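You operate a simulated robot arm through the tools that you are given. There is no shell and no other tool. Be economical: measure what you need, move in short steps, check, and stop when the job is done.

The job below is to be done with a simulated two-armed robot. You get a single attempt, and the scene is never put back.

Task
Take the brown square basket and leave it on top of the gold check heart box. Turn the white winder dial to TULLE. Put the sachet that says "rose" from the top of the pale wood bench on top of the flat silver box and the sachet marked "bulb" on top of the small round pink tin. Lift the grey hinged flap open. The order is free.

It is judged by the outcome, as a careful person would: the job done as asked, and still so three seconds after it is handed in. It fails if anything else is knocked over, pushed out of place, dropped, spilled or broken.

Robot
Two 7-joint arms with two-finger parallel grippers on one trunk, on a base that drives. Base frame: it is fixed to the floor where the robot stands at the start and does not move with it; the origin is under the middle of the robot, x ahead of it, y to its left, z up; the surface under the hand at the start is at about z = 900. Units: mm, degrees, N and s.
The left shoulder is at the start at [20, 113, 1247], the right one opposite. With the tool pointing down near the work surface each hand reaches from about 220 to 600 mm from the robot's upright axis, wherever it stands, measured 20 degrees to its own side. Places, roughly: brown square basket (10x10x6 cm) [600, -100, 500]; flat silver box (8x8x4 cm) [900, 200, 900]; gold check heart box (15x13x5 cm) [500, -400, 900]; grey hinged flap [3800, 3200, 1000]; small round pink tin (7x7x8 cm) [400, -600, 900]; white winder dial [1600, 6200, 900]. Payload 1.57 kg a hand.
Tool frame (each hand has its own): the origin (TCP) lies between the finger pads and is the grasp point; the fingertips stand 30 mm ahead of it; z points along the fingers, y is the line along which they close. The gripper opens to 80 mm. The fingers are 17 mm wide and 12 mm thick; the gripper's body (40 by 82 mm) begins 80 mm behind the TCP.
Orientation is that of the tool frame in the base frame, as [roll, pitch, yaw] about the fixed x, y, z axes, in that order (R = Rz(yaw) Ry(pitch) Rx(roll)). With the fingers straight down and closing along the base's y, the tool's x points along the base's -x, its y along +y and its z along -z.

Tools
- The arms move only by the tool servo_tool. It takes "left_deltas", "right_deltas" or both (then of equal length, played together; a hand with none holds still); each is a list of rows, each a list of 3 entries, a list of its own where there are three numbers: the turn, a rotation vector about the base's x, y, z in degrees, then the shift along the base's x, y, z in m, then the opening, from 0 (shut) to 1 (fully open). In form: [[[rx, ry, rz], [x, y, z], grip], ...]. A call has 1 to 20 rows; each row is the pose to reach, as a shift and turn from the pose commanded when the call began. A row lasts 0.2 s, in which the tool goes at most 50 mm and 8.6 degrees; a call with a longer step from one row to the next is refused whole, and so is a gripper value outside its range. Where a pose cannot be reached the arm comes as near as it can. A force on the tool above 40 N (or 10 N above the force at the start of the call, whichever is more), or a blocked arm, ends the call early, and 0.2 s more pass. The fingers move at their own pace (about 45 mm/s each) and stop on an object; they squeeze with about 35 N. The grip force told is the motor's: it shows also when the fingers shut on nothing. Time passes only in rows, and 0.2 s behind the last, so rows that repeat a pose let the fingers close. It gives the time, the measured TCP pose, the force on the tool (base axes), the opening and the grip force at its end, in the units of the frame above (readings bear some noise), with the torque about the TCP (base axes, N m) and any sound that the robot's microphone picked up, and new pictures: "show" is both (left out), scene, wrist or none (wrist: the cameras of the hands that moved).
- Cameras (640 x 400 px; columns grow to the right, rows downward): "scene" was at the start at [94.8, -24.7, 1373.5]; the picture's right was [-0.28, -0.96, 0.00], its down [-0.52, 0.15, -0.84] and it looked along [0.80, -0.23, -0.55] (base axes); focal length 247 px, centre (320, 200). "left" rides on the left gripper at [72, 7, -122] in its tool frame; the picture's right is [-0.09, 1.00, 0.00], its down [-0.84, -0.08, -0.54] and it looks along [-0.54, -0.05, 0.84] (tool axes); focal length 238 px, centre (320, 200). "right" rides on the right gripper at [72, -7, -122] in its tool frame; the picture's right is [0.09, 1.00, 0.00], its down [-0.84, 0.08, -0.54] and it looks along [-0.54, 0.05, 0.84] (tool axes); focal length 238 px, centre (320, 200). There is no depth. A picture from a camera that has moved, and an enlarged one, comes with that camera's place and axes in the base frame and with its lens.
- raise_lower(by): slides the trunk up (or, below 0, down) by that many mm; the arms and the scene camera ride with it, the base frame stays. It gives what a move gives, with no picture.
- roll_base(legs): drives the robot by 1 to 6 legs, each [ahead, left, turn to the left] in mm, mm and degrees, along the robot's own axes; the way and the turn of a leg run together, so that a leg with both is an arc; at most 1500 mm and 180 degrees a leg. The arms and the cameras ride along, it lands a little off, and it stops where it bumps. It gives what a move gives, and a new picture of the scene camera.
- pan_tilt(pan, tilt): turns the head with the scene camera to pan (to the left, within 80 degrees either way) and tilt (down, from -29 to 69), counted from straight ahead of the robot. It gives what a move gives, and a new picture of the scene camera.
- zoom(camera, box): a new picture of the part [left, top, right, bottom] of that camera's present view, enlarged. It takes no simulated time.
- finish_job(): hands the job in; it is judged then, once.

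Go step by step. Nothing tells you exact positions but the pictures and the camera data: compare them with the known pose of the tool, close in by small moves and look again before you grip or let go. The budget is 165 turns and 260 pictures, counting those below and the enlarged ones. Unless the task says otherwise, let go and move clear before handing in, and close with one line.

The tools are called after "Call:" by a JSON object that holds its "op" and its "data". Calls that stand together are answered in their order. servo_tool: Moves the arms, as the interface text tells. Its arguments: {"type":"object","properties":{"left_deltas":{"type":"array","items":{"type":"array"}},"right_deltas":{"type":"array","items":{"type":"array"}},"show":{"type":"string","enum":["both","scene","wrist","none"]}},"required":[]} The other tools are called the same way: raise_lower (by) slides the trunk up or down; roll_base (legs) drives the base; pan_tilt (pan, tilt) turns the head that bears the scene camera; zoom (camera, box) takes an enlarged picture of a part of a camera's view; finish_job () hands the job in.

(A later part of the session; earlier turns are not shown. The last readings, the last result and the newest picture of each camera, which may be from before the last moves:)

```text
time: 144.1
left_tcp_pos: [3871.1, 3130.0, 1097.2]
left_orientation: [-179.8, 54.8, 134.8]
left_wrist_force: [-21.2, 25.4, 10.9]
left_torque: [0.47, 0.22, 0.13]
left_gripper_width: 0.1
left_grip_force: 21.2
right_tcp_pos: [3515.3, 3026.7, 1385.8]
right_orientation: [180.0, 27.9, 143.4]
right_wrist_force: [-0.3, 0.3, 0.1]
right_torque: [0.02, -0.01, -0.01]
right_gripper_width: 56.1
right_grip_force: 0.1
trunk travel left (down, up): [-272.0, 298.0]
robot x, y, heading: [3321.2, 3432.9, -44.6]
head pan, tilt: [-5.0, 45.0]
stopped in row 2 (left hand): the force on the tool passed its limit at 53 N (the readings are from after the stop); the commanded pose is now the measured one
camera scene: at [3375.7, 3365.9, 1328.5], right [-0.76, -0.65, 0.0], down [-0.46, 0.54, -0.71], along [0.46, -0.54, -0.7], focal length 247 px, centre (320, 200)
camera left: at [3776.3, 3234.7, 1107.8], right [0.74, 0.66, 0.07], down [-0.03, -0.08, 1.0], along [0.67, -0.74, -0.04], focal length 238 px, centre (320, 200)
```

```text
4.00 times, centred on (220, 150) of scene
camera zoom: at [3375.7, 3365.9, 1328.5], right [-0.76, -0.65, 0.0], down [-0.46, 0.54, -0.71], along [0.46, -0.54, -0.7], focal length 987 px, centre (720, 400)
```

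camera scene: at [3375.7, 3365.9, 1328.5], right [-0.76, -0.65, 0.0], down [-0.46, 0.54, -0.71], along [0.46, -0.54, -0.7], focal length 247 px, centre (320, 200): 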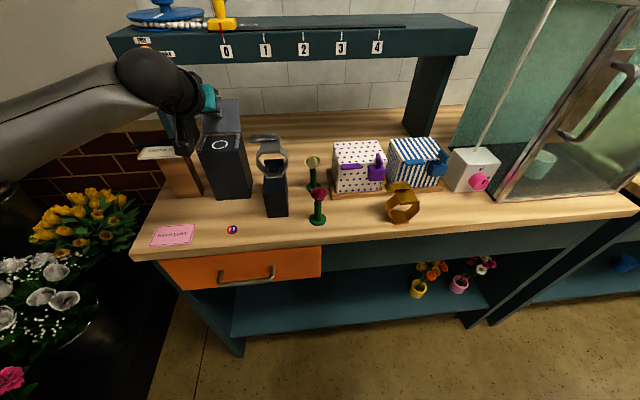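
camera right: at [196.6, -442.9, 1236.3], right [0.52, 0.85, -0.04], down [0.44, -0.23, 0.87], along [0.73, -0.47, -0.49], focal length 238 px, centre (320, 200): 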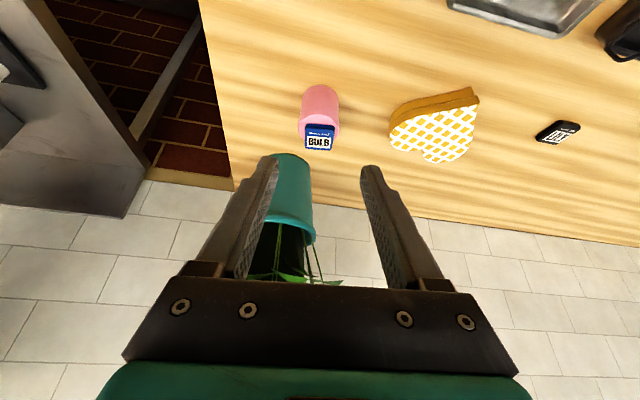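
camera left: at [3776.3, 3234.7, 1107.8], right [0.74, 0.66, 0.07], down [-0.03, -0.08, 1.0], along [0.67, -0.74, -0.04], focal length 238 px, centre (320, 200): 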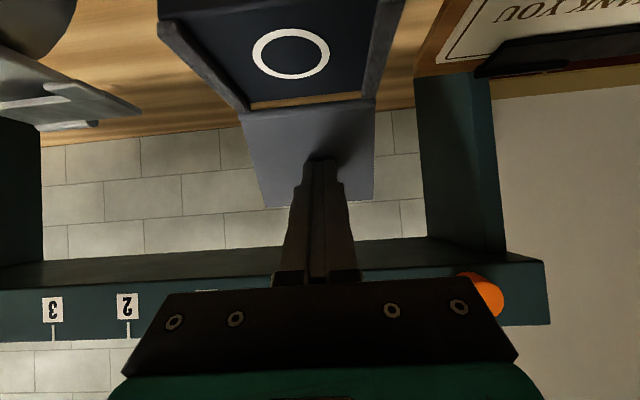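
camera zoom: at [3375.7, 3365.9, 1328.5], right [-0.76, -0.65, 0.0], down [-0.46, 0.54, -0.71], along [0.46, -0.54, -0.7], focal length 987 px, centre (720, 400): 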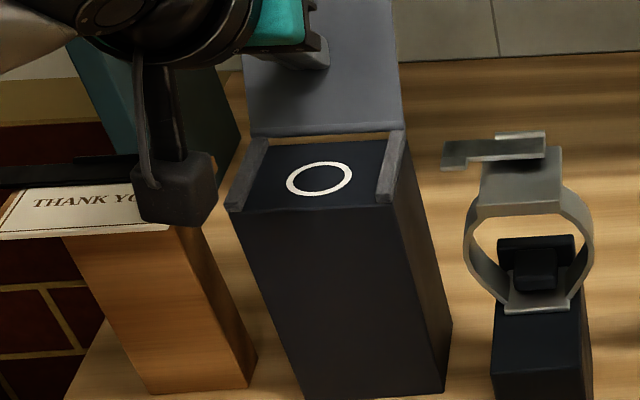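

The hinge has reached its stop. Withdraw.

Call:
{"op": "servo_tool", "data": {"left_deltas": [[[0, 0, 0], [-0.01, 0.01, 0.005], 0], [[0, 0, 0], [-0.03, 0.03, 0.02], 0], [[0, 0, 0], [-0.06, 0.06, 0.035], 0], [[0, 0, 0], [-0.09, 0.09, 0.05], 0], [[0, 0, 0], [-0.12, 0.12, 0.06], 0]]}}

Call:
{"op": "zoom", "data": {"camera": "scene", "box": [140, 100, 300, 220]}}

```text
time: 145.3
left_tcp_pos: [3752.7, 3245.0, 1154.3]
left_orientation: [180.0, 54.7, 134.8]
left_wrist_force: [0.6, 0.4, 0.3]
left_torque: [-0.02, -0.01, -0.02]
left_gripper_width: 0.0
left_grip_force: 20.9
right_tcp_pos: [3519.0, 3022.1, 1382.8]
right_orientation: [179.9, 27.6, 143.4]
right_wrist_force: [-0.6, 0.5, -0.6]
right_torque: [0.01, 0.0, 0.01]
right_gripper_width: 55.9
right_grip_force: 0.1
trunk travel left (down, up): [-272.0, 298.0]
robot x, y, heading: [3319.6, 3429.1, -44.9]
head pan, tilt: [-5.0, 45.0]
camera scene: at [3379.7, 3361.3, 1327.9], right [-0.76, -0.65, 0.0], down [-0.46, 0.54, -0.71], along [0.46, -0.54, -0.71], focal length 247 px, centre (320, 200)
camera left: at [3658.4, 3349.1, 1165.4], right [0.74, 0.66, 0.08], down [-0.03, -0.08, 1.0], along [0.67, -0.74, -0.05], focal length 238 px, centre (320, 200)
```

scene: 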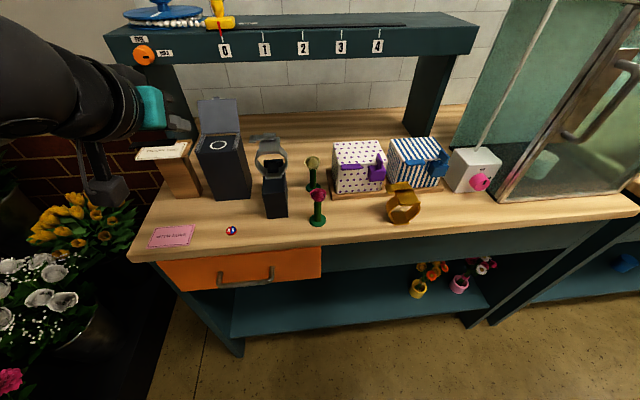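
left: 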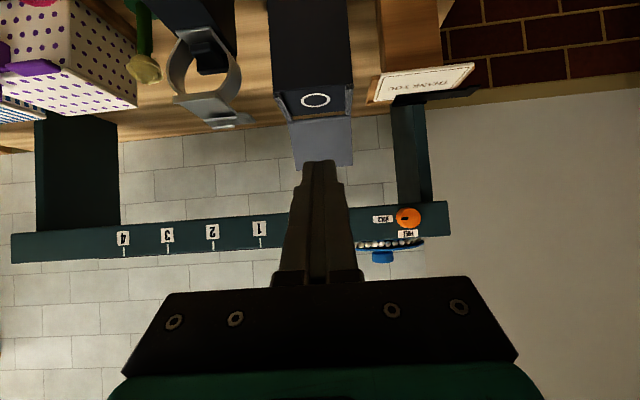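

```text
3.33 times, centred on (220, 160) of scene
camera zoom: at [3379.7, 3361.3, 1327.9], right [-0.76, -0.65, 0.0], down [-0.46, 0.54, -0.71], along [0.46, -0.54, -0.71], focal length 823 px, centre (653, 333)
```

zoom: 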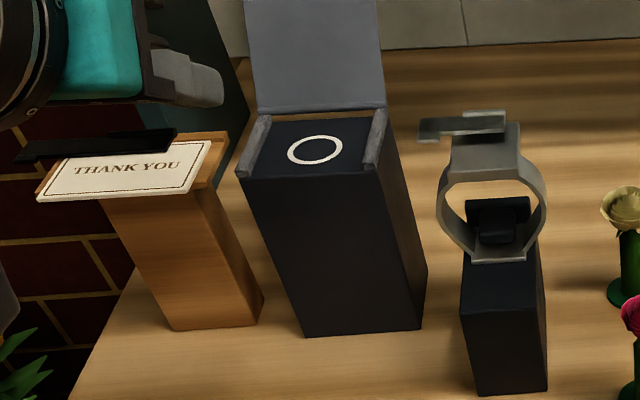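

The flap is open and stays. Now back away and turn left to face the far wall counter where the dial is.

Call:
{"op": "roll_base", "data": {"legs": [[-600, 0, 0], [0, 0, 90]]}}

Call:
{"op": "pan_tilt", "data": {"pan": 60, "tilt": 20}}

```text
time: 152.5
left_tcp_pos: [3071.4, 4295.8, 1154.6]
left_orientation: [180.0, 54.8, -135.9]
left_wrist_force: [1.1, -0.5, -0.2]
left_torque: [0.02, 0.0, 0.0]
left_gripper_width: 0.0
left_grip_force: 21.5
right_tcp_pos: [3290.6, 4056.9, 1381.7]
right_orientation: [180.0, 27.5, -127.6]
right_wrist_force: [-0.1, -0.2, -0.6]
right_torque: [-0.01, 0.0, -0.02]
right_gripper_width: 56.2
right_grip_force: 0.1
trunk travel left (down, up): [-272.0, 298.0]
robot x, y, heading: [2882.2, 3863.9, 44.7]
head pan, tilt: [-5.0, 45.0]
camera scene: at [2948.9, 3924.4, 1327.9], right [0.64, -0.77, 0.0], down [-0.55, -0.45, -0.71], along [0.55, 0.45, -0.71], focal length 247 px, centre (320, 200)
```

scene: 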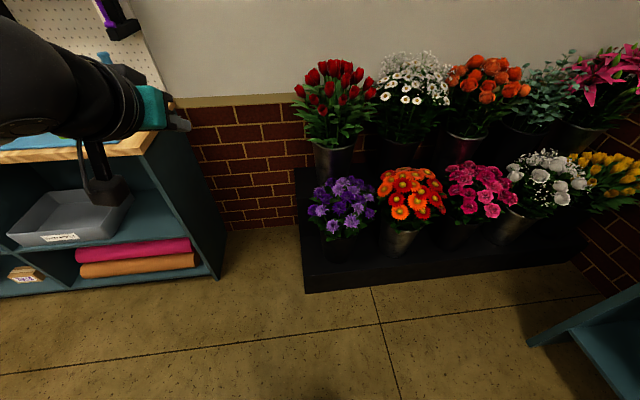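

```text
time: 153.9
left_tcp_pos: [3071.5, 4295.2, 1153.9]
left_orientation: [180.0, 54.7, -136.0]
left_wrist_force: [0.6, 0.4, 0.2]
left_torque: [0.04, -0.02, 0.03]
left_gripper_width: 0.0
left_grip_force: 20.9
right_tcp_pos: [3290.2, 4058.0, 1382.3]
right_orientation: [180.0, 27.7, -127.5]
right_wrist_force: [-0.3, 0.6, 0.3]
right_torque: [0.0, 0.02, 0.03]
right_gripper_width: 56.0
right_grip_force: 0.0
trunk travel left (down, up): [-272.0, 298.0]
robot x, y, heading: [2882.7, 3861.9, 44.3]
head pan, tilt: [60.0, 20.0]
camera scene: at [2863.0, 3962.9, 1366.5], right [0.97, 0.25, 0.0], down [0.09, -0.33, -0.94], along [-0.23, 0.91, -0.34], focal length 247 px, centre (320, 200)
```

scene: 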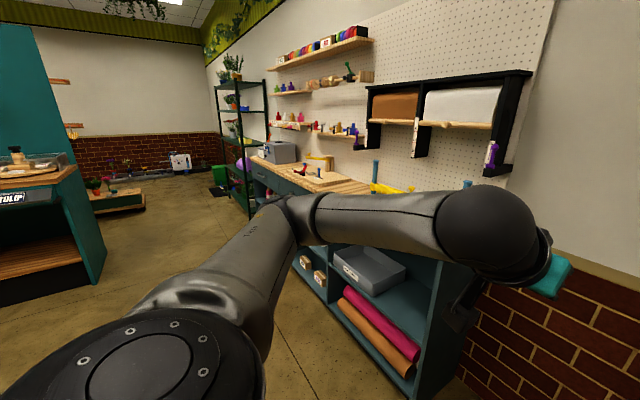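

The counter runs along the far wall (front at about L 5500), with the dial at F≈-3253. Strafe left along it.

Call:
{"op": "roll_base", "data": {"legs": [[0, 1500, 0.5]]}}

Call:
{"op": "pan_tilt", "data": {"pan": 30, "tilt": 25}}

```text
time: 161.4
left_tcp_pos: [1997.0, 5363.7, 1154.6]
left_orientation: [180.0, 54.7, -134.8]
left_wrist_force: [-0.7, -0.2, -0.9]
left_torque: [-0.01, 0.01, 0.02]
left_gripper_width: 0.0
left_grip_force: 21.7
right_tcp_pos: [2221.9, 5129.5, 1382.3]
right_orientation: [-180.0, 27.6, -126.4]
right_wrist_force: [0.3, 0.2, 0.3]
right_torque: [0.01, -0.02, -0.02]
right_gripper_width: 55.9
right_grip_force: 0.1
trunk travel left (down, up): [-272.0, 298.0]
robot x, y, heading: [1814.6, 4929.3, 45.4]
head pan, tilt: [60.0, 20.0]
camera scene: at [1795.8, 5027.1, 1366.5], right [0.96, 0.27, 0.0], down [0.09, -0.33, -0.94], along [-0.25, 0.91, -0.34], focal length 247 px, centre (320, 200)
```

scene: 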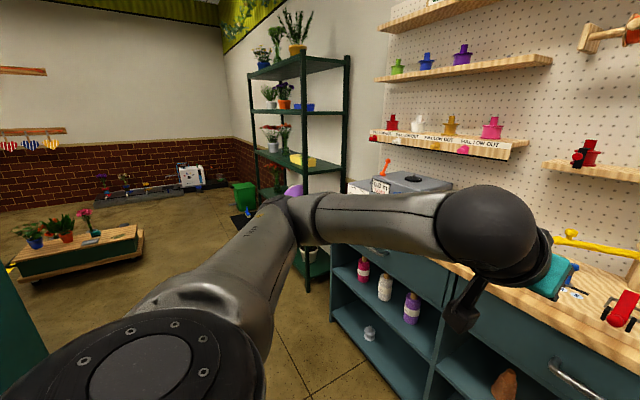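

```text
time: 162.3
left_tcp_pos: [1998.3, 5364.8, 1153.4]
left_orientation: [-180.0, 54.7, -134.8]
left_wrist_force: [-0.7, -0.6, -0.4]
left_torque: [0.0, 0.01, -0.03]
left_gripper_width: 0.0
left_grip_force: 21.3
right_tcp_pos: [2222.0, 5130.1, 1382.1]
right_orientation: [-179.9, 27.6, -126.4]
right_wrist_force: [-0.3, 0.2, 0.3]
right_torque: [0.0, -0.02, 0.01]
right_gripper_width: 56.0
right_grip_force: 0.1
trunk travel left (down, up): [-272.0, 298.0]
robot x, y, heading: [1812.9, 4932.8, 45.7]
head pan, tilt: [30.0, 25.0]
camera scene: at [1843.9, 5026.5, 1358.5], right [0.97, -0.25, 0.0], down [-0.1, -0.41, -0.91], along [0.22, 0.88, -0.42], focal length 247 px, centre (320, 200)
```

scene: 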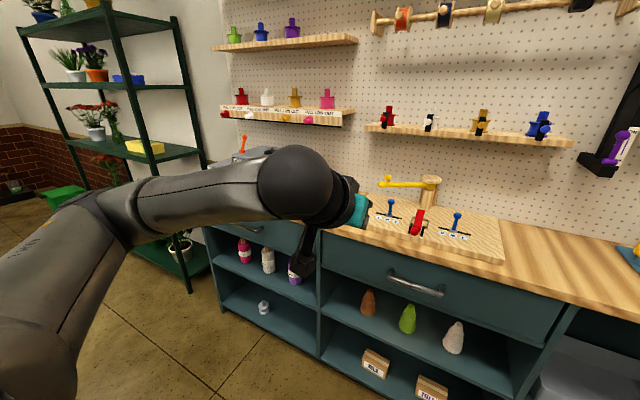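

Call:
{"op": "roll_base", "data": {"legs": [[0, 930, -0.5]]}}

Call:
{"op": "pan_tilt", "data": {"pan": 0, "tilt": 35}}

```text
time: 167.2
left_tcp_pos: [1330.7, 6025.3, 1154.8]
left_orientation: [180.0, 54.8, -135.2]
left_wrist_force: [-0.2, 0.6, -0.2]
left_torque: [-0.01, -0.02, -0.04]
left_gripper_width: 0.0
left_grip_force: 21.4
right_tcp_pos: [1552.9, 5789.6, 1382.5]
right_orientation: [-180.0, 27.6, -126.9]
right_wrist_force: [-0.3, -0.3, 0.7]
right_torque: [-0.01, -0.01, -0.01]
right_gripper_width: 56.0
right_grip_force: 0.0
trunk travel left (down, up): [-272.0, 298.0]
robot x, y, heading: [1147.3, 5594.9, 45.1]
head pan, tilt: [30.0, 25.0]
camera scene: at [1173.9, 5689.0, 1358.4], right [0.97, -0.26, 0.0], down [-0.11, -0.41, -0.91], along [0.23, 0.88, -0.42], focal length 247 px, centre (320, 200)
```

scene: 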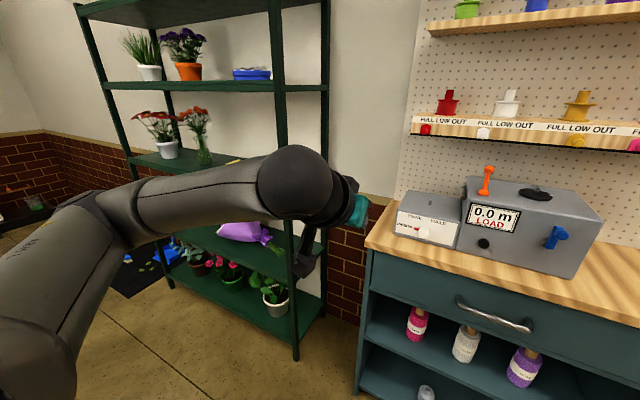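

```text
time: 168.2
left_tcp_pos: [1330.5, 6025.1, 1154.4]
left_orientation: [-180.0, 54.6, -135.4]
left_wrist_force: [-0.8, -0.9, 0.3]
left_torque: [0.03, -0.01, -0.03]
left_gripper_width: 0.1
left_grip_force: 21.5
right_tcp_pos: [1552.3, 5788.2, 1381.9]
right_orientation: [179.9, 27.7, -126.9]
right_wrist_force: [-0.1, -0.2, 0.5]
right_torque: [0.02, -0.04, -0.02]
right_gripper_width: 55.9
right_grip_force: 0.1
trunk travel left (down, up): [-272.0, 298.0]
robot x, y, heading: [1143.9, 5595.2, 44.9]
head pan, tilt: [0.0, 35.0]
camera scene: at [1212.5, 5662.2, 1342.7], right [0.71, -0.71, 0.0], down [-0.4, -0.41, -0.82], along [0.58, 0.58, -0.57], focal length 247 px, centre (320, 200)
```

scene: 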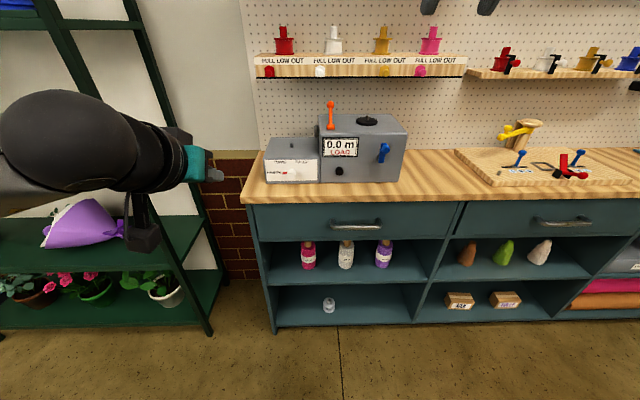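

Call:
{"op": "zoom", "data": {"camera": "scene", "box": [245, 90, 425, 195]}}

Call:
{"op": "zoom", "data": {"camera": "scene", "box": [260, 130, 350, 190]}}

```text
3.56 times, centred on (335, 142) of scene
camera zoom: at [1212.5, 5662.2, 1342.7], right [0.71, -0.71, 0.0], down [-0.4, -0.41, -0.82], along [0.58, 0.58, -0.57], focal length 878 px, centre (267, 404)
```

zoom: 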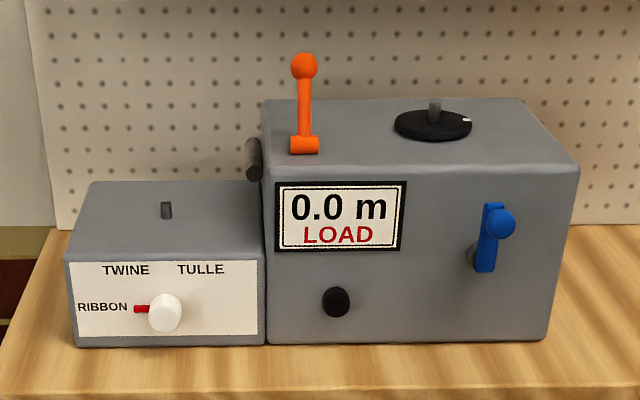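

```text
6.67 times, centred on (305, 160) of scene
camera zoom: at [1212.5, 5662.2, 1342.7], right [0.71, -0.71, 0.0], down [-0.4, -0.41, -0.82], along [0.58, 0.58, -0.57], focal length 1646 px, centre (420, 467)
```

zoom: 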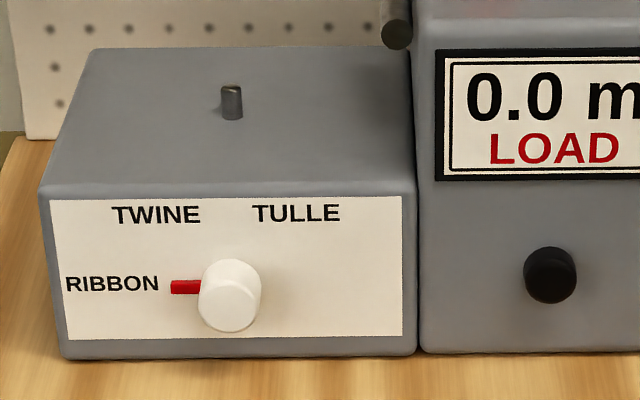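

The white dial is on the left box's front panel: pointer at RIBBON (9 o'clock), TULLE about 40° right of up, so about 130° clockwise. Knob ≈ L 5585, F −3245, z 941. I'll lower the trunk so the left arm can point level.

Call:
{"op": "raise_lower", "data": {"by": -260}}

Call:
{"op": "servo_tool", "data": {"left_deltas": [[[5, -5, 0], [0.005, 0.005, 0.015], 0.3], [[10, -10, 0], [0.01, 0.01, 0.03], 0.5], [[15, -15, 0], [0.015, 0.015, 0.045], 0.6], [[20, -20, 0], [0.02, 0.02, 0.055], 0.6], [[23.5, -23.5, 0], [0.02, 0.02, 0.055], 0.6]]}}

```text
time: 170.9
left_tcp_pos: [1329.7, 6025.0, 894.1]
left_orientation: [180.0, 54.7, -135.3]
left_wrist_force: [0.4, 0.5, -0.4]
left_torque: [0.04, 0.03, 0.0]
left_gripper_width: 0.2
left_grip_force: 21.1
right_tcp_pos: [1553.3, 5787.6, 1122.7]
right_orientation: [179.9, 27.6, -126.9]
right_wrist_force: [-0.2, 0.3, 0.2]
right_torque: [0.0, 0.0, -0.01]
right_gripper_width: 56.1
right_grip_force: 0.0
trunk travel left (down, up): [-12.0, 558.0]
robot x, y, heading: [1144.7, 5591.0, 45.3]
head pan, tilt: [0.0, 35.0]
```

```text
time: 172.1
left_tcp_pos: [1342.3, 6049.6, 962.1]
left_orientation: [177.9, 82.2, -137.6]
left_wrist_force: [-0.4, -0.7, -0.4]
left_torque: [0.04, 0.0, -0.02]
left_gripper_width: 48.1
left_grip_force: 0.0
left hand out of reach, approached as far as the arm can: row 4, 5
right_tcp_pos: [1552.5, 5789.6, 1122.3]
right_orientation: [180.0, 27.6, -126.9]
right_wrist_force: [0.1, -0.4, 0.8]
right_torque: [0.04, 0.01, 0.0]
right_gripper_width: 55.9
right_grip_force: 0.0
trunk travel left (down, up): [-12.0, 558.0]
robot x, y, heading: [1139.6, 5591.8, 45.2]
head pan, tilt: [0.0, 35.0]
camera scene: at [1212.6, 5662.1, 1082.7], right [0.71, -0.71, 0.0], down [-0.4, -0.41, -0.82], along [0.58, 0.58, -0.57], focal length 247 px, centre (320, 200)
camera left: at [1244.2, 5962.3, 906.7], right [-0.69, 0.72, 0.1], down [-0.25, -0.36, 0.9], along [0.68, 0.6, 0.42], focal length 238 px, centre (320, 200)
```

scene: 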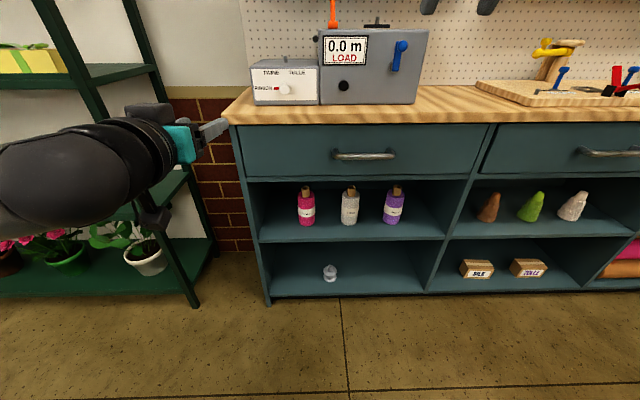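
left: 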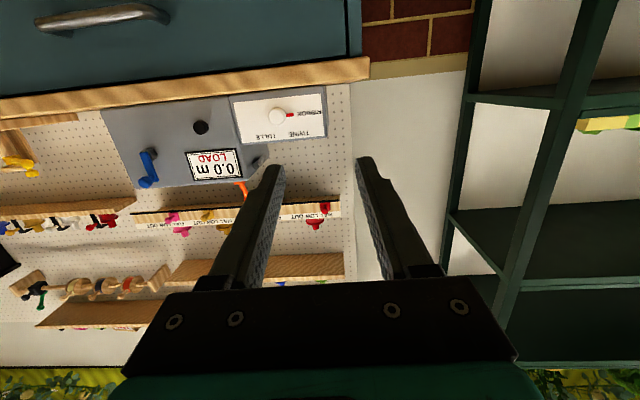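

The tool now gets near level (82°). I'll zoom for precise knob position.

Call:
{"op": "zoom", "data": {"camera": "scene", "box": [240, 50, 330, 110]}}

Call:
{"op": "zoom", "data": {"camera": "left", "box": [220, 80, 340, 160]}}

```text
6.67 times, centred on (285, 80) of scene
camera zoom: at [1212.6, 5662.1, 1082.7], right [0.71, -0.71, 0.0], down [-0.4, -0.41, -0.82], along [0.58, 0.58, -0.57], focal length 1646 px, centre (553, 1000)
```

zoom: 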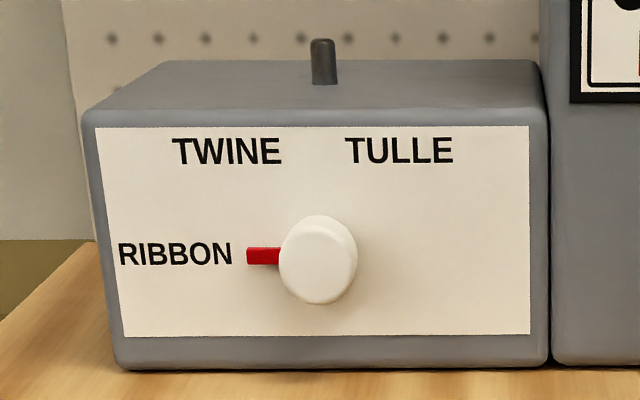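

```text
5.00 times, centred on (280, 120) of left
camera zoom: at [1244.2, 5962.3, 906.7], right [-0.69, 0.72, 0.1], down [-0.25, -0.36, 0.9], along [0.68, 0.6, 0.42], focal length 1192 px, centre (520, 600)
```

zoom: 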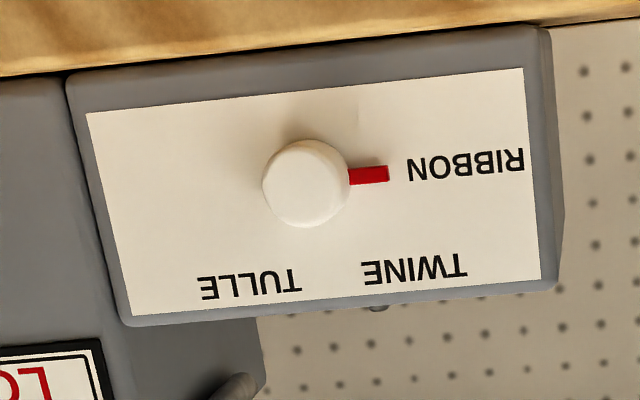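

Knob axis ≈ F −3242, z 946, panel at L 5602. Drive right 60 and forward 280.

Call:
{"op": "roll_base", "data": {"legs": [[0, -60, 0], [280, 0, 0]]}}

Call:
{"op": "servo_tool", "data": {"left_deltas": [[[0, 0, 0], [0.01, -0.01, 0.0], 0.6], [[-5, -5, 0], [0.018, -0.018, 0], 0.6], [[-10, -10, 0], [0.018, -0.018, 0], 0.6], [[-15, -15, 0], [0.018, -0.018, 0], 0.6], [[-20, -20, 0], [0.018, -0.018, 0], 0.6], [[-25, -25, 0], [0.018, -0.018, 0], 0.6]]}}

```text
time: 174.6
left_tcp_pos: [1581.5, 6202.2, 961.4]
left_orientation: [177.7, 82.1, -138.0]
left_wrist_force: [-0.2, 0.1, -0.2]
left_torque: [0.04, -0.02, 0.0]
left_gripper_width: 48.0
left_grip_force: 0.0
right_tcp_pos: [1791.7, 5941.0, 1123.4]
right_orientation: [-180.0, 27.5, -127.0]
right_wrist_force: [1.0, -0.7, 0.1]
right_torque: [0.0, -0.04, 0.03]
right_gripper_width: 56.1
right_grip_force: 0.1
trunk travel left (down, up): [-12.0, 558.0]
robot x, y, heading: [1383.1, 5749.5, 44.8]
head pan, tilt: [0.0, 35.0]
camera scene: at [1451.4, 5815.9, 1082.7], right [0.71, -0.71, 0.0], down [-0.41, -0.41, -0.82], along [0.58, 0.58, -0.57], focal length 247 px, centre (320, 200)
```

scene: 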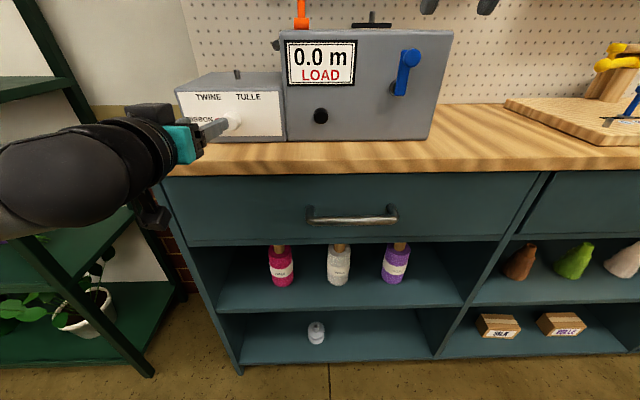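

```text
time: 176.0
left_tcp_pos: [1599.9, 6185.4, 969.6]
left_orientation: [-101.6, 56.2, -60.8]
left_wrist_force: [0.4, -0.6, 0.6]
left_torque: [0.03, 0.03, -0.02]
left_gripper_width: 47.8
left_grip_force: 0.1
left hand out of reach, approached as far as the arm can: row 5, 6
right_tcp_pos: [1791.0, 5942.2, 1122.1]
right_orientation: [-180.0, 27.7, -127.1]
right_wrist_force: [0.1, 0.1, 1.0]
right_torque: [0.02, 0.01, -0.03]
right_gripper_width: 56.0
right_grip_force: 0.0
trunk travel left (down, up): [-12.0, 558.0]
robot x, y, heading: [1382.8, 5745.0, 45.0]
head pan, tilt: [0.0, 35.0]
camera scene: at [1451.3, 5816.0, 1082.6], right [0.71, -0.71, 0.0], down [-0.41, -0.41, -0.82], along [0.58, 0.58, -0.57], focal length 247 px, centre (320, 200)
camera left: at [1521.3, 6076.7, 918.4], right [-0.6, 0.65, -0.47], down [-0.6, 0.02, 0.8], along [0.53, 0.76, 0.38], focal length 238 px, centre (320, 200)
```

scene: 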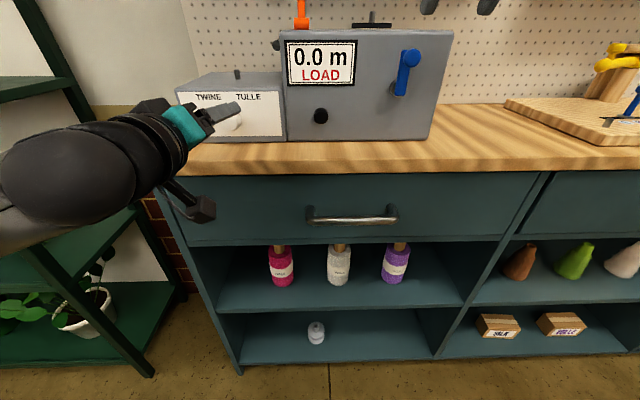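
left: 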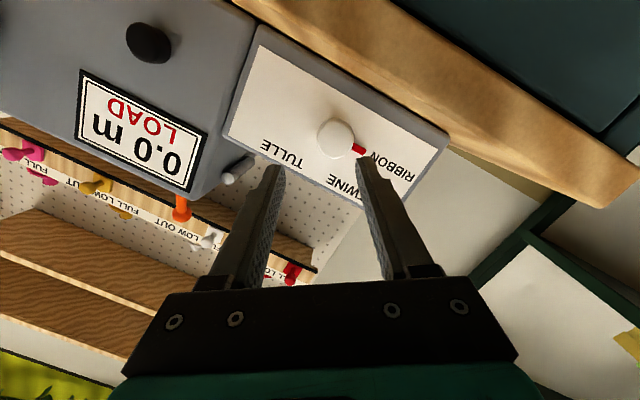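

The hand rolled about 30° counter-clockwise (left finger at 8 o'clock) before its limit, which is usable. Now line up with the knob, stopping just short.

Call:
{"op": "servo_tool", "data": {"left_deltas": [[[0, 0, 0], [0.004, 0.004, -0.01], 0.65], [[0, 0, 0], [0.01, 0.012, -0.021], 0.65], [[0, 0, 0], [0.022, 0.024, -0.021], 0.65]]}}

Call:
{"op": "zoom", "data": {"camera": "scene", "box": [160, 70, 290, 150]}}

```text
time: 176.8
left_tcp_pos: [1598.8, 6209.4, 966.8]
left_orientation: [-100.7, 54.1, -58.9]
left_wrist_force: [0.2, -1.0, -0.2]
left_torque: [0.04, 0.05, 0.01]
left_gripper_width: 52.1
left_grip_force: 0.1
left hand out of reach, approached as far as the arm can: row 1, 2, 3
right_tcp_pos: [1791.7, 5941.3, 1123.9]
right_orientation: [179.9, 27.7, -127.0]
right_wrist_force: [-0.2, 0.0, 0.7]
right_torque: [0.0, 0.03, 0.02]
right_gripper_width: 55.7
right_grip_force: 0.0
trunk travel left (down, up): [-12.0, 558.0]
robot x, y, heading: [1381.6, 5745.3, 45.0]
head pan, tilt: [0.0, 35.0]
camera scene: at [1451.3, 5815.7, 1082.7], right [0.71, -0.71, 0.0], down [-0.41, -0.41, -0.82], along [0.58, 0.58, -0.57], focal length 247 px, centre (320, 200)
camera left: at [1523.7, 6098.8, 916.1], right [-0.6, 0.63, -0.5], down [-0.62, 0.03, 0.78], along [0.51, 0.78, 0.38], focal length 238 px, centre (320, 200)
```

scene: 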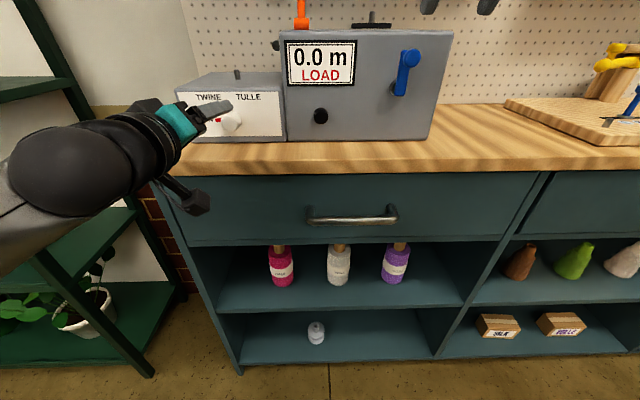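
left: 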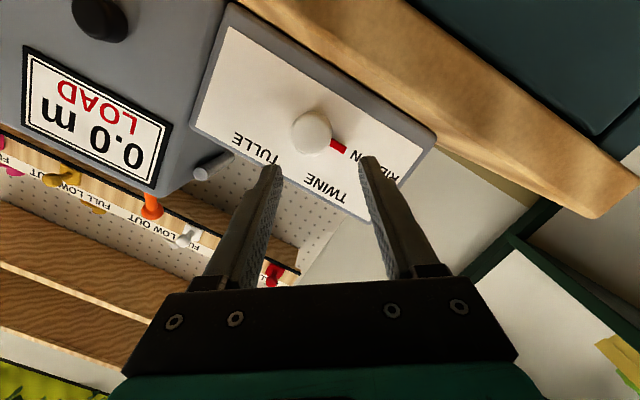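

```text
4.92 times, centred on (225, 110) of scene
camera zoom: at [1451.3, 5815.7, 1082.7], right [0.71, -0.71, 0.0], down [-0.41, -0.41, -0.82], along [0.58, 0.58, -0.57], focal length 1215 px, centre (788, 643)
```

zoom: 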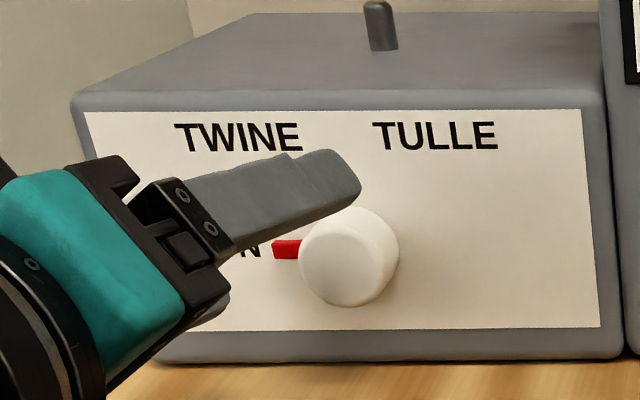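

The scene view is good but the roll limit blocks going lower. I'll lower the trunk the last 12 mm, roll back to level closing, and test how far it rolls clockwise in free air.

Call:
{"op": "raise_lower", "data": {"by": -11}}

Call:
{"op": "servo_tool", "data": {"left_deltas": [[[5, 5, 0], [-0.01, -0.01, 0], 0.65], [[10, 10, 0], [-0.02, -0.02, 0], 0.65], [[15, 15, 0], [-0.02, -0.02, 0], 0.65], [[20, 20, 0], [-0.02, -0.02, 0], 0.65], [[25, 25, 0], [-0.02, -0.02, 0], 0.65], [[30, 30, 0], [-0.02, -0.02, 0], 0.65], [[35, 35, 0], [-0.02, -0.02, 0], 0.65], [[40, 40, 0], [-0.02, -0.02, 0], 0.65], [[45, 45, 0], [-0.02, -0.02, 0], 0.65], [[50, 50, 0], [-0.02, -0.02, 0], 0.65], [[55, 55, 0], [-0.02, -0.02, 0], 0.65]]}}

```text
time: 177.4
left_tcp_pos: [1599.9, 6209.3, 955.0]
left_orientation: [-100.7, 54.2, -58.9]
left_wrist_force: [-0.8, -0.7, 0.1]
left_torque: [-0.02, 0.03, -0.02]
left_gripper_width: 52.1
left_grip_force: 0.1
right_tcp_pos: [1792.3, 5941.4, 1110.7]
right_orientation: [180.0, 27.6, -127.2]
right_wrist_force: [0.3, -0.2, -0.6]
right_torque: [0.05, 0.0, -0.01]
right_gripper_width: 56.3
right_grip_force: 0.0
trunk travel left (down, up): [-1.0, 569.0]
robot x, y, heading: [1383.1, 5745.7, 44.6]
head pan, tilt: [0.0, 35.0]
```

```text
time: 179.8
left_tcp_pos: [1579.6, 6190.2, 955.7]
left_orientation: [99.3, 46.5, 146.9]
left_wrist_force: [-0.7, 0.0, -1.0]
left_torque: [0.06, 0.02, 0.0]
left_gripper_width: 52.2
left_grip_force: 0.1
right_tcp_pos: [1791.9, 5939.7, 1111.9]
right_orientation: [179.9, 27.6, -127.1]
right_wrist_force: [0.4, 0.2, 0.2]
right_torque: [0.01, 0.01, 0.04]
right_gripper_width: 56.3
right_grip_force: 0.0
trunk travel left (down, up): [-1.0, 569.0]
robot x, y, heading: [1384.5, 5748.9, 45.0]
head pan, tilt: [0.0, 35.0]
camera scene: at [1451.3, 5815.8, 1071.7], right [0.71, -0.71, 0.0], down [-0.41, -0.41, -0.82], along [0.58, 0.58, -0.57], focal length 247 px, centre (320, 200)
camera left: at [1457.0, 6127.0, 920.4], right [-0.46, 0.49, 0.74], down [0.18, -0.77, 0.61], along [0.87, 0.41, 0.26], focal length 238 px, centre (320, 200)
```

scene: 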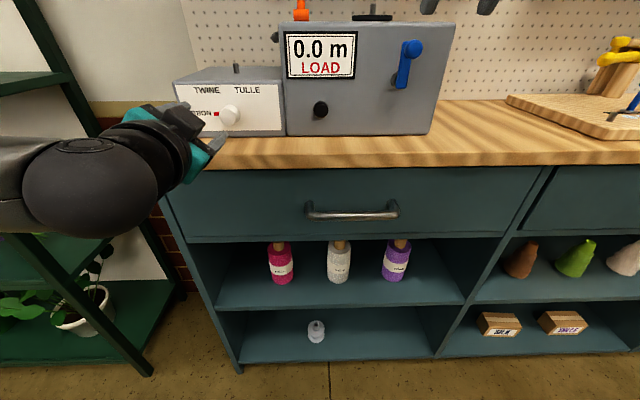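
left: 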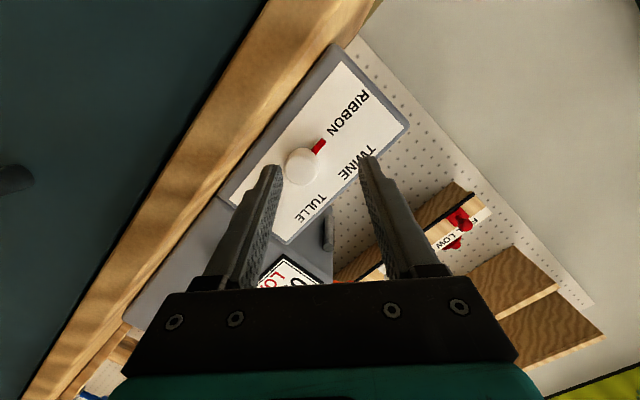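

No limit clockwise up to +48°. Test further.

Call:
{"op": "servo_tool", "data": {"left_deltas": [[[5, 5, 0], [0, 0, 0], 0.65], [[10, 10, 0], [0, 0, 0], 0.65], [[15, 15, 0], [0, 0, 0], 0.65], [[20, 20, 0], [0, 0, 0], 0.65], [[25, 25, 0], [0, 0, 0], 0.65], [[30, 30, 0], [0, 0, 0], 0.65], [[35, 35, 0], [0, 0, 0], 0.65], [[40, 40, 0], [0, 0, 0], 0.65], [[45, 45, 0], [0, 0, 0], 0.65], [[50, 50, 0], [0, 0, 0], 0.65], [[55, 55, 0], [0, 0, 0], 0.65], [[60, 60, 0], [0, 0, 0], 0.65]], "show": "scene"}}

```text
time: 182.4
left_tcp_pos: [1596.2, 6166.6, 974.9]
left_orientation: [84.8, -37.4, 145.3]
left_wrist_force: [-0.3, 0.0, -0.2]
left_torque: [-0.03, -0.02, 0.01]
left_gripper_width: 52.0
left_grip_force: 0.1
left hand out of reach, approached as far as the arm can: row 6, 7, 8, 9, 10, 11, 12
right_tcp_pos: [1791.4, 5941.6, 1111.3]
right_orientation: [179.9, 27.5, -127.1]
right_wrist_force: [0.4, -0.4, -0.2]
right_torque: [0.0, -0.04, 0.0]
right_gripper_width: 56.0
right_grip_force: 0.1
trunk travel left (down, up): [-1.0, 569.0]
robot x, y, heading: [1380.8, 5746.0, 44.9]
head pan, tilt: [0.0, 35.0]
camera scene: at [1451.3, 5815.9, 1071.7], right [0.71, -0.71, 0.0], down [-0.41, -0.41, -0.82], along [0.58, 0.58, -0.57], focal length 247 px, centre (320, 200)
```

scene: 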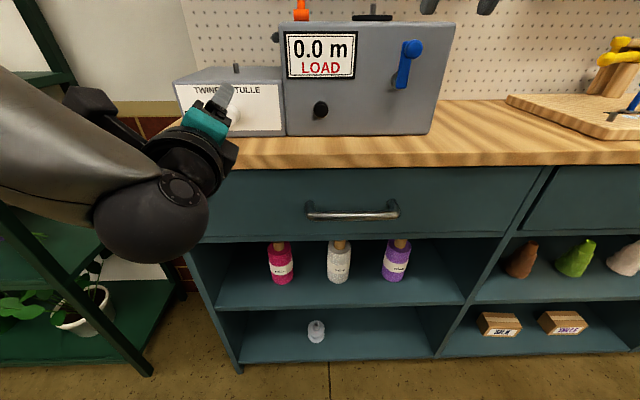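

The roll range is effectively about −28° to +85° with accurate position. I'll turn it in two or three grips; first return to roll ≈ +35° at a standoff in front of the knob.

Call:
{"op": "servo_tool", "data": {"left_deltas": [[[-4.7, -6.1, -0.6], [0, 0, 0], 0.65], [[-9.5, -12.2, -1.1], [0, 0, 0], 0.65], [[-14.2, -18.3, -1.7], [0, 0.0, 0], 0.65], [[-19, -24.4, -2.2], [0, 0.0, 0], 0.65], [[-23.7, -30.5, -2.8], [0, 0, 0], 0.65], [[-28.5, -36.6, -3.3], [0, 0, 0], 0.65], [[-33.2, -42.7, -3.9], [0, 0, 0], 0.65], [[-37.9, -48.8, -4.5], [0, 0, 0], 0.65], [[-42.7, -54.9, -5], [0, 0, 0], 0.65], [[-47.4, -61, -5.6], [0.005, 0.01, -0.01], 0.65], [[-52.2, -67.1, -6.1], [0.01, 0.02, -0.02], 0.65], [[-56.9, -73.2, -6.7], [0.015, 0.029, -0.026], 0.65]]}}

```text
time: 185.0
left_tcp_pos: [1625.1, 6177.8, 960.1]
left_orientation: [82.6, 55.7, 136.6]
left_wrist_force: [0.6, 0.1, -0.2]
left_torque: [-0.03, -0.01, 0.0]
left_gripper_width: 52.1
left_grip_force: 0.0
left hand out of reach, approached as far as the arm can: row 10, 11, 12
right_tcp_pos: [1791.6, 5939.9, 1112.5]
right_orientation: [-180.0, 27.6, -127.1]
right_wrist_force: [1.1, -0.3, -0.6]
right_torque: [-0.01, 0.0, 0.02]
right_gripper_width: 55.8
right_grip_force: 0.0
trunk travel left (down, up): [-1.0, 569.0]
robot x, y, heading: [1380.2, 5742.8, 44.6]
head pan, tilt: [0.0, 35.0]
camera scene: at [1451.3, 5815.9, 1071.7], right [0.71, -0.71, 0.0], down [-0.41, -0.41, -0.82], along [0.58, 0.58, -0.57], focal length 247 px, centre (320, 200)
camera left: at [1517.0, 6110.8, 894.1], right [-0.64, 0.43, 0.63], down [0.07, -0.79, 0.61], along [0.76, 0.43, 0.48], focal length 238 px, centre (320, 200)
```

scene: 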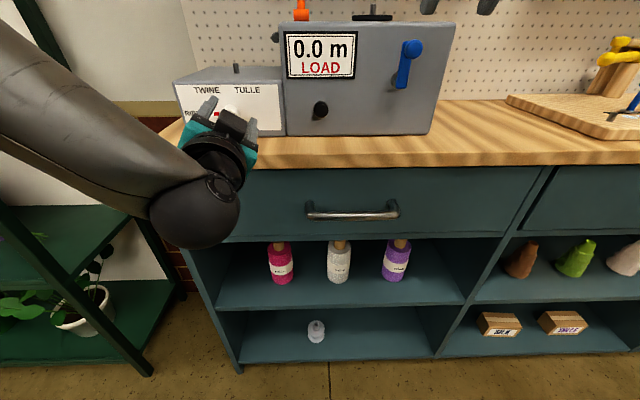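
left: 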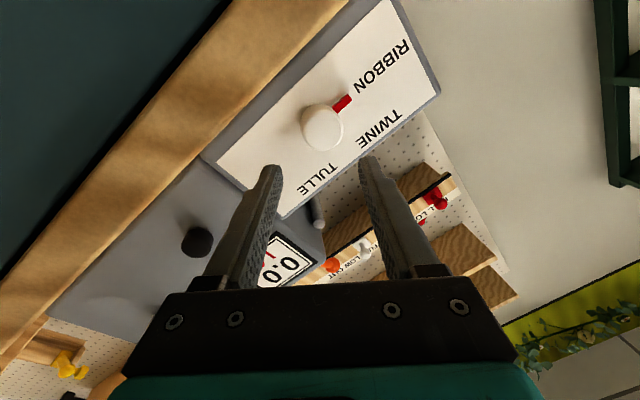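

Call:
{"op": "servo_tool", "data": {"left_deltas": [[[-2.1, 2.1, -3.5], [-0.008, 0.008, -0.004], 0.65], [[-4.2, 4.2, -7], [-0.016, 0.016, -0.01], 0.65]]}}

Call:
{"op": "zoom", "data": {"camera": "scene", "box": [160, 60, 300, 150]}}

```text
time: 185.6
left_tcp_pos: [1619.3, 6172.5, 971.6]
left_orientation: [93.6, 55.1, 138.8]
left_wrist_force: [0.2, 0.0, -0.3]
left_torque: [0.0, -0.01, 0.02]
left_gripper_width: 52.0
left_grip_force: 0.1
left hand out of reach, approached as far as the arm can: row 1, 2
right_tcp_pos: [1790.4, 5941.1, 1111.2]
right_orientation: [179.9, 27.7, -126.9]
right_wrist_force: [0.4, 0.0, 0.1]
right_torque: [0.01, -0.01, 0.0]
right_gripper_width: 56.3
right_grip_force: 0.2
trunk travel left (down, up): [-1.0, 569.0]
robot x, y, heading: [1383.6, 5746.6, 44.9]
head pan, tilt: [0.0, 35.0]
camera scene: at [1451.0, 5816.0, 1071.7], right [0.71, -0.71, 0.0], down [-0.41, -0.41, -0.82], along [0.58, 0.58, -0.57], focal length 247 px, centre (320, 200)
camera left: at [1501.0, 6114.3, 919.7], right [-0.53, 0.55, 0.64], down [0.03, -0.75, 0.66], along [0.85, 0.37, 0.38], focal length 238 px, centre (320, 200)
```

scene: 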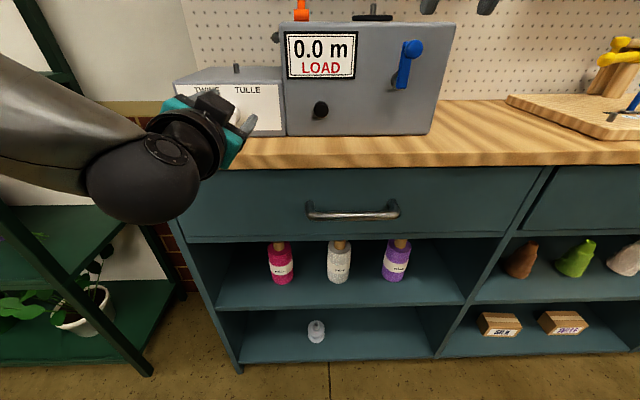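
left: 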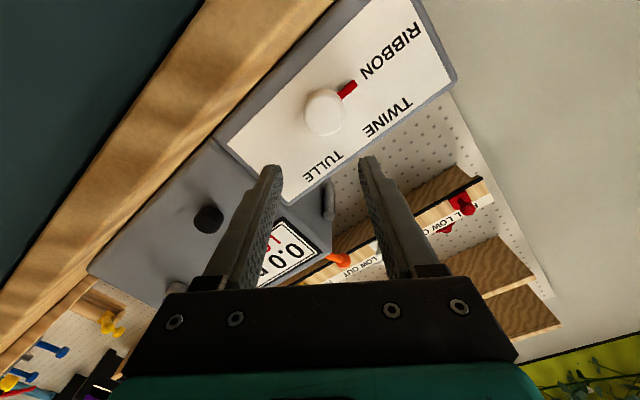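

```text
4.44 times, centred on (230, 105) of scene
camera zoom: at [1451.0, 5816.0, 1071.7], right [0.71, -0.71, 0.0], down [-0.41, -0.41, -0.82], along [0.58, 0.58, -0.57], focal length 1097 px, centre (720, 622)
```

zoom: 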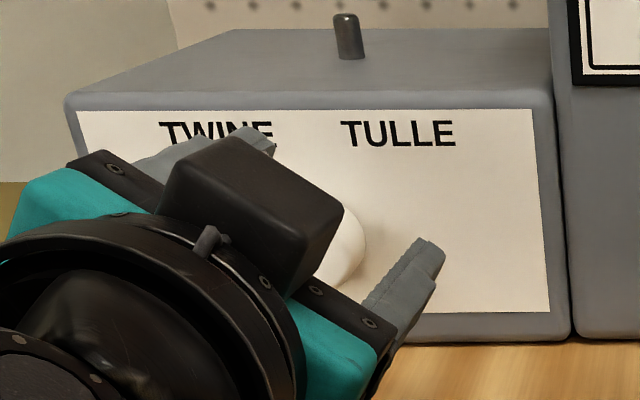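

The arm is too folded here. Back the base 110 mm and extend the arm straighter, which should free the wrist.

Call:
{"op": "roll_base", "data": {"legs": [[-120, 0, 0]]}}

Call:
{"op": "servo_tool", "data": {"left_deltas": [[[0, 0, 0], [0.02, 0.02, 0], 0.65], [[-2, 2, -1], [0.04, 0.045, -0.005], 0.65], [[-3, 3, -2], [0.06, 0.07, -0.01], 0.65], [[-4, 4, -3], [0.075, 0.09, -0.018], 0.65], [[-4, 4, -3], [0.08, 0.1, -0.023], 0.65]]}}

```text
time: 186.8
left_tcp_pos: [1534.9, 6086.4, 971.6]
left_orientation: [93.5, 55.1, 138.8]
left_wrist_force: [-0.3, -0.2, 0.6]
left_torque: [0.02, -0.01, 0.0]
left_gripper_width: 52.0
left_grip_force: 0.1
right_tcp_pos: [1705.7, 5855.7, 1111.2]
right_orientation: [-180.0, 27.7, -127.0]
right_wrist_force: [-0.2, 0.0, 0.5]
right_torque: [0.01, -0.01, 0.01]
right_gripper_width: 56.0
right_grip_force: 0.0
trunk travel left (down, up): [-1.0, 569.0]
robot x, y, heading: [1299.4, 5662.0, 45.2]
head pan, tilt: [0.0, 35.0]
camera scene: at [1365.2, 5730.0, 1071.7], right [0.71, -0.71, 0.0], down [-0.41, -0.41, -0.82], along [0.58, 0.58, -0.57], focal length 247 px, centre (320, 200)
```

scene: 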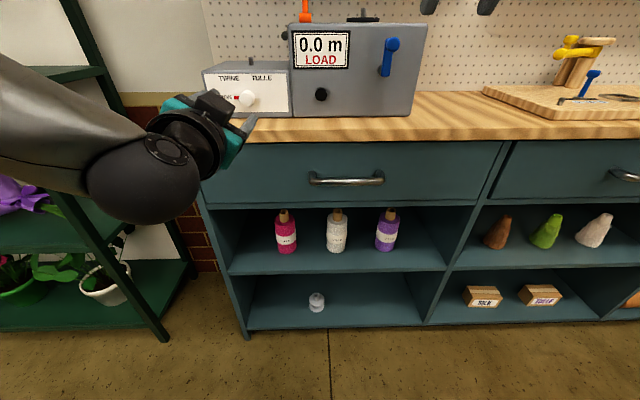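

```text
time: 188.0
left_tcp_pos: [1610.5, 6174.5, 954.6]
left_orientation: [103.7, 54.3, 144.2]
left_wrist_force: [-0.9, 0.5, -0.3]
left_torque: [0.01, 0.02, -0.03]
left_gripper_width: 52.0
left_grip_force: 0.1
left hand out of reach, approached as far as the arm can: row 3, 5
right_tcp_pos: [1706.8, 5857.4, 1111.6]
right_orientation: [179.9, 27.6, -126.9]
right_wrist_force: [-0.3, 0.1, 0.5]
right_torque: [0.01, 0.02, 0.01]
right_gripper_width: 55.9
right_grip_force: 0.2
trunk travel left (down, up): [-1.0, 569.0]
robot x, y, heading: [1298.4, 5658.6, 44.9]
head pan, tilt: [0.0, 35.0]
camera scene: at [1365.4, 5730.1, 1071.7], right [0.71, -0.71, 0.0], down [-0.41, -0.41, -0.82], along [0.58, 0.58, -0.57], focal length 247 px, centre (320, 200)
camera left: at [1484.2, 6121.0, 915.2], right [-0.46, 0.62, 0.64], down [0.04, -0.7, 0.71], along [0.89, 0.35, 0.3], focal length 238 px, centre (320, 200)
```

scene: 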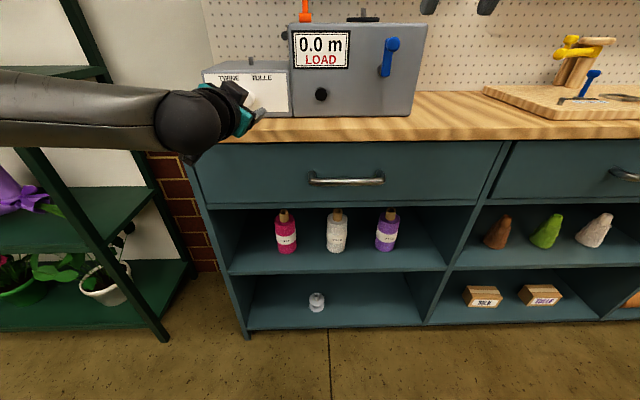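
left: 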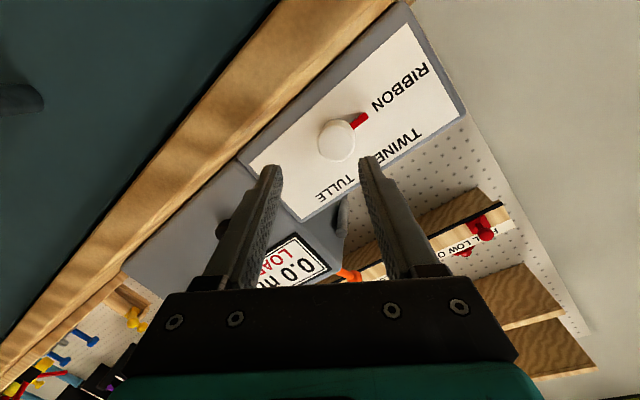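

Better: roll 35°, axis nearly level. A bit more distance should free it fully, so back another 80 and extend.

Call:
{"op": "roll_base", "data": {"legs": [[-80, 0, 0]]}}

Call:
{"op": "servo_tool", "data": {"left_deltas": [[[0, 0, 0], [0.018, 0.022, -0.001], 0.65], [[0, 0, 0], [0.036, 0.046, -0.002], 0.65], [[0, 0, 0], [0.05, 0.07, -0.004], 0.65]]}}

Call:
{"op": "zoom", "data": {"camera": "scene", "box": [190, 50, 310, 130]}}

```text
time: 189.1
left_tcp_pos: [1553.0, 6117.6, 955.1]
left_orientation: [103.7, 54.4, 144.1]
left_wrist_force: [0.6, 0.6, -0.4]
left_torque: [0.01, -0.02, 0.02]
left_gripper_width: 52.1
left_grip_force: 0.0
right_tcp_pos: [1649.6, 5798.2, 1112.1]
right_orientation: [179.9, 27.7, -127.0]
right_wrist_force: [-0.2, -0.4, -0.4]
right_torque: [-0.02, -0.01, 0.02]
right_gripper_width: 55.9
right_grip_force: 0.1
trunk travel left (down, up): [-1.0, 569.0]
robot x, y, heading: [1236.8, 5602.1, 45.1]
head pan, tilt: [0.0, 35.0]
camera scene: at [1308.5, 5673.3, 1071.7], right [0.71, -0.71, 0.0], down [-0.41, -0.41, -0.82], along [0.58, 0.58, -0.57], focal length 247 px, centre (320, 200)
```

scene: 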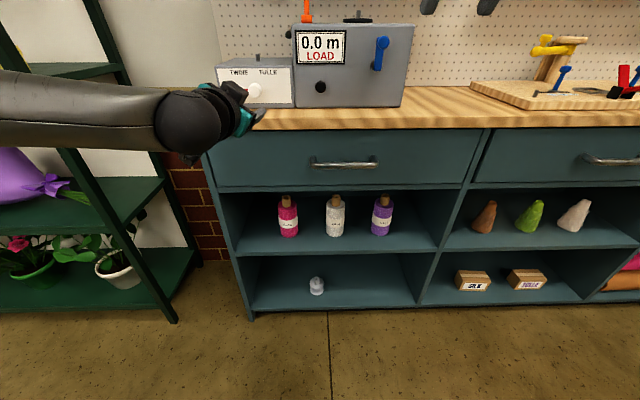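

```text
time: 189.9
left_tcp_pos: [1604.2, 6187.4, 948.8]
left_orientation: [103.7, 54.4, 144.1]
left_wrist_force: [-0.4, -0.6, 0.0]
left_torque: [-0.01, -0.01, -0.04]
left_gripper_width: 52.1
left_grip_force: 0.0
right_tcp_pos: [1650.6, 5800.2, 1111.0]
right_orientation: [179.9, 27.6, -127.0]
right_wrist_force: [-0.4, -0.5, -0.6]
right_torque: [0.02, 0.0, 0.01]
right_gripper_width: 56.0
right_grip_force: 0.0
trunk travel left (down, up): [-1.0, 569.0]
robot x, y, heading: [1242.4, 5603.3, 45.0]
head pan, tilt: [0.0, 35.0]
camera scene: at [1308.7, 5673.4, 1071.7], right [0.71, -0.71, 0.0], down [-0.41, -0.41, -0.82], along [0.58, 0.58, -0.57], focal length 247 px, centre (320, 200)
camera left: at [1479.0, 6132.8, 910.8], right [-0.46, 0.62, 0.64], down [0.04, -0.7, 0.71], along [0.89, 0.35, 0.3], focal length 238 px, centre (320, 200)
```

scene: 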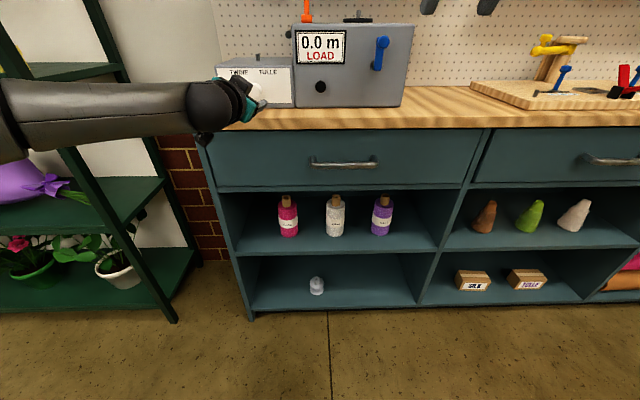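
left: 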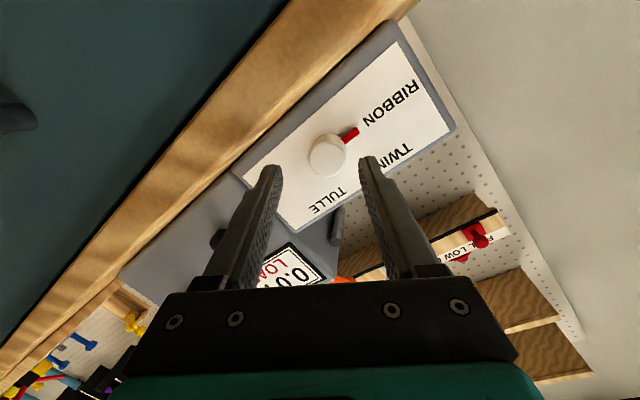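

```text
5.00 times, centred on (250, 90) of scene
camera zoom: at [1308.7, 5673.4, 1071.7], right [0.71, -0.71, 0.0], down [-0.41, -0.41, -0.82], along [0.58, 0.58, -0.57], focal length 1234 px, centre (670, 750)
```

zoom: 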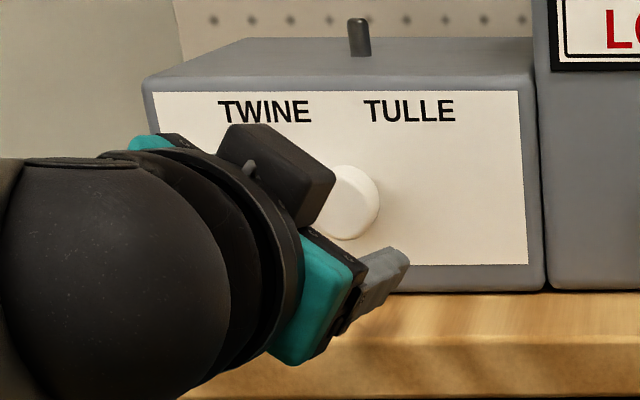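

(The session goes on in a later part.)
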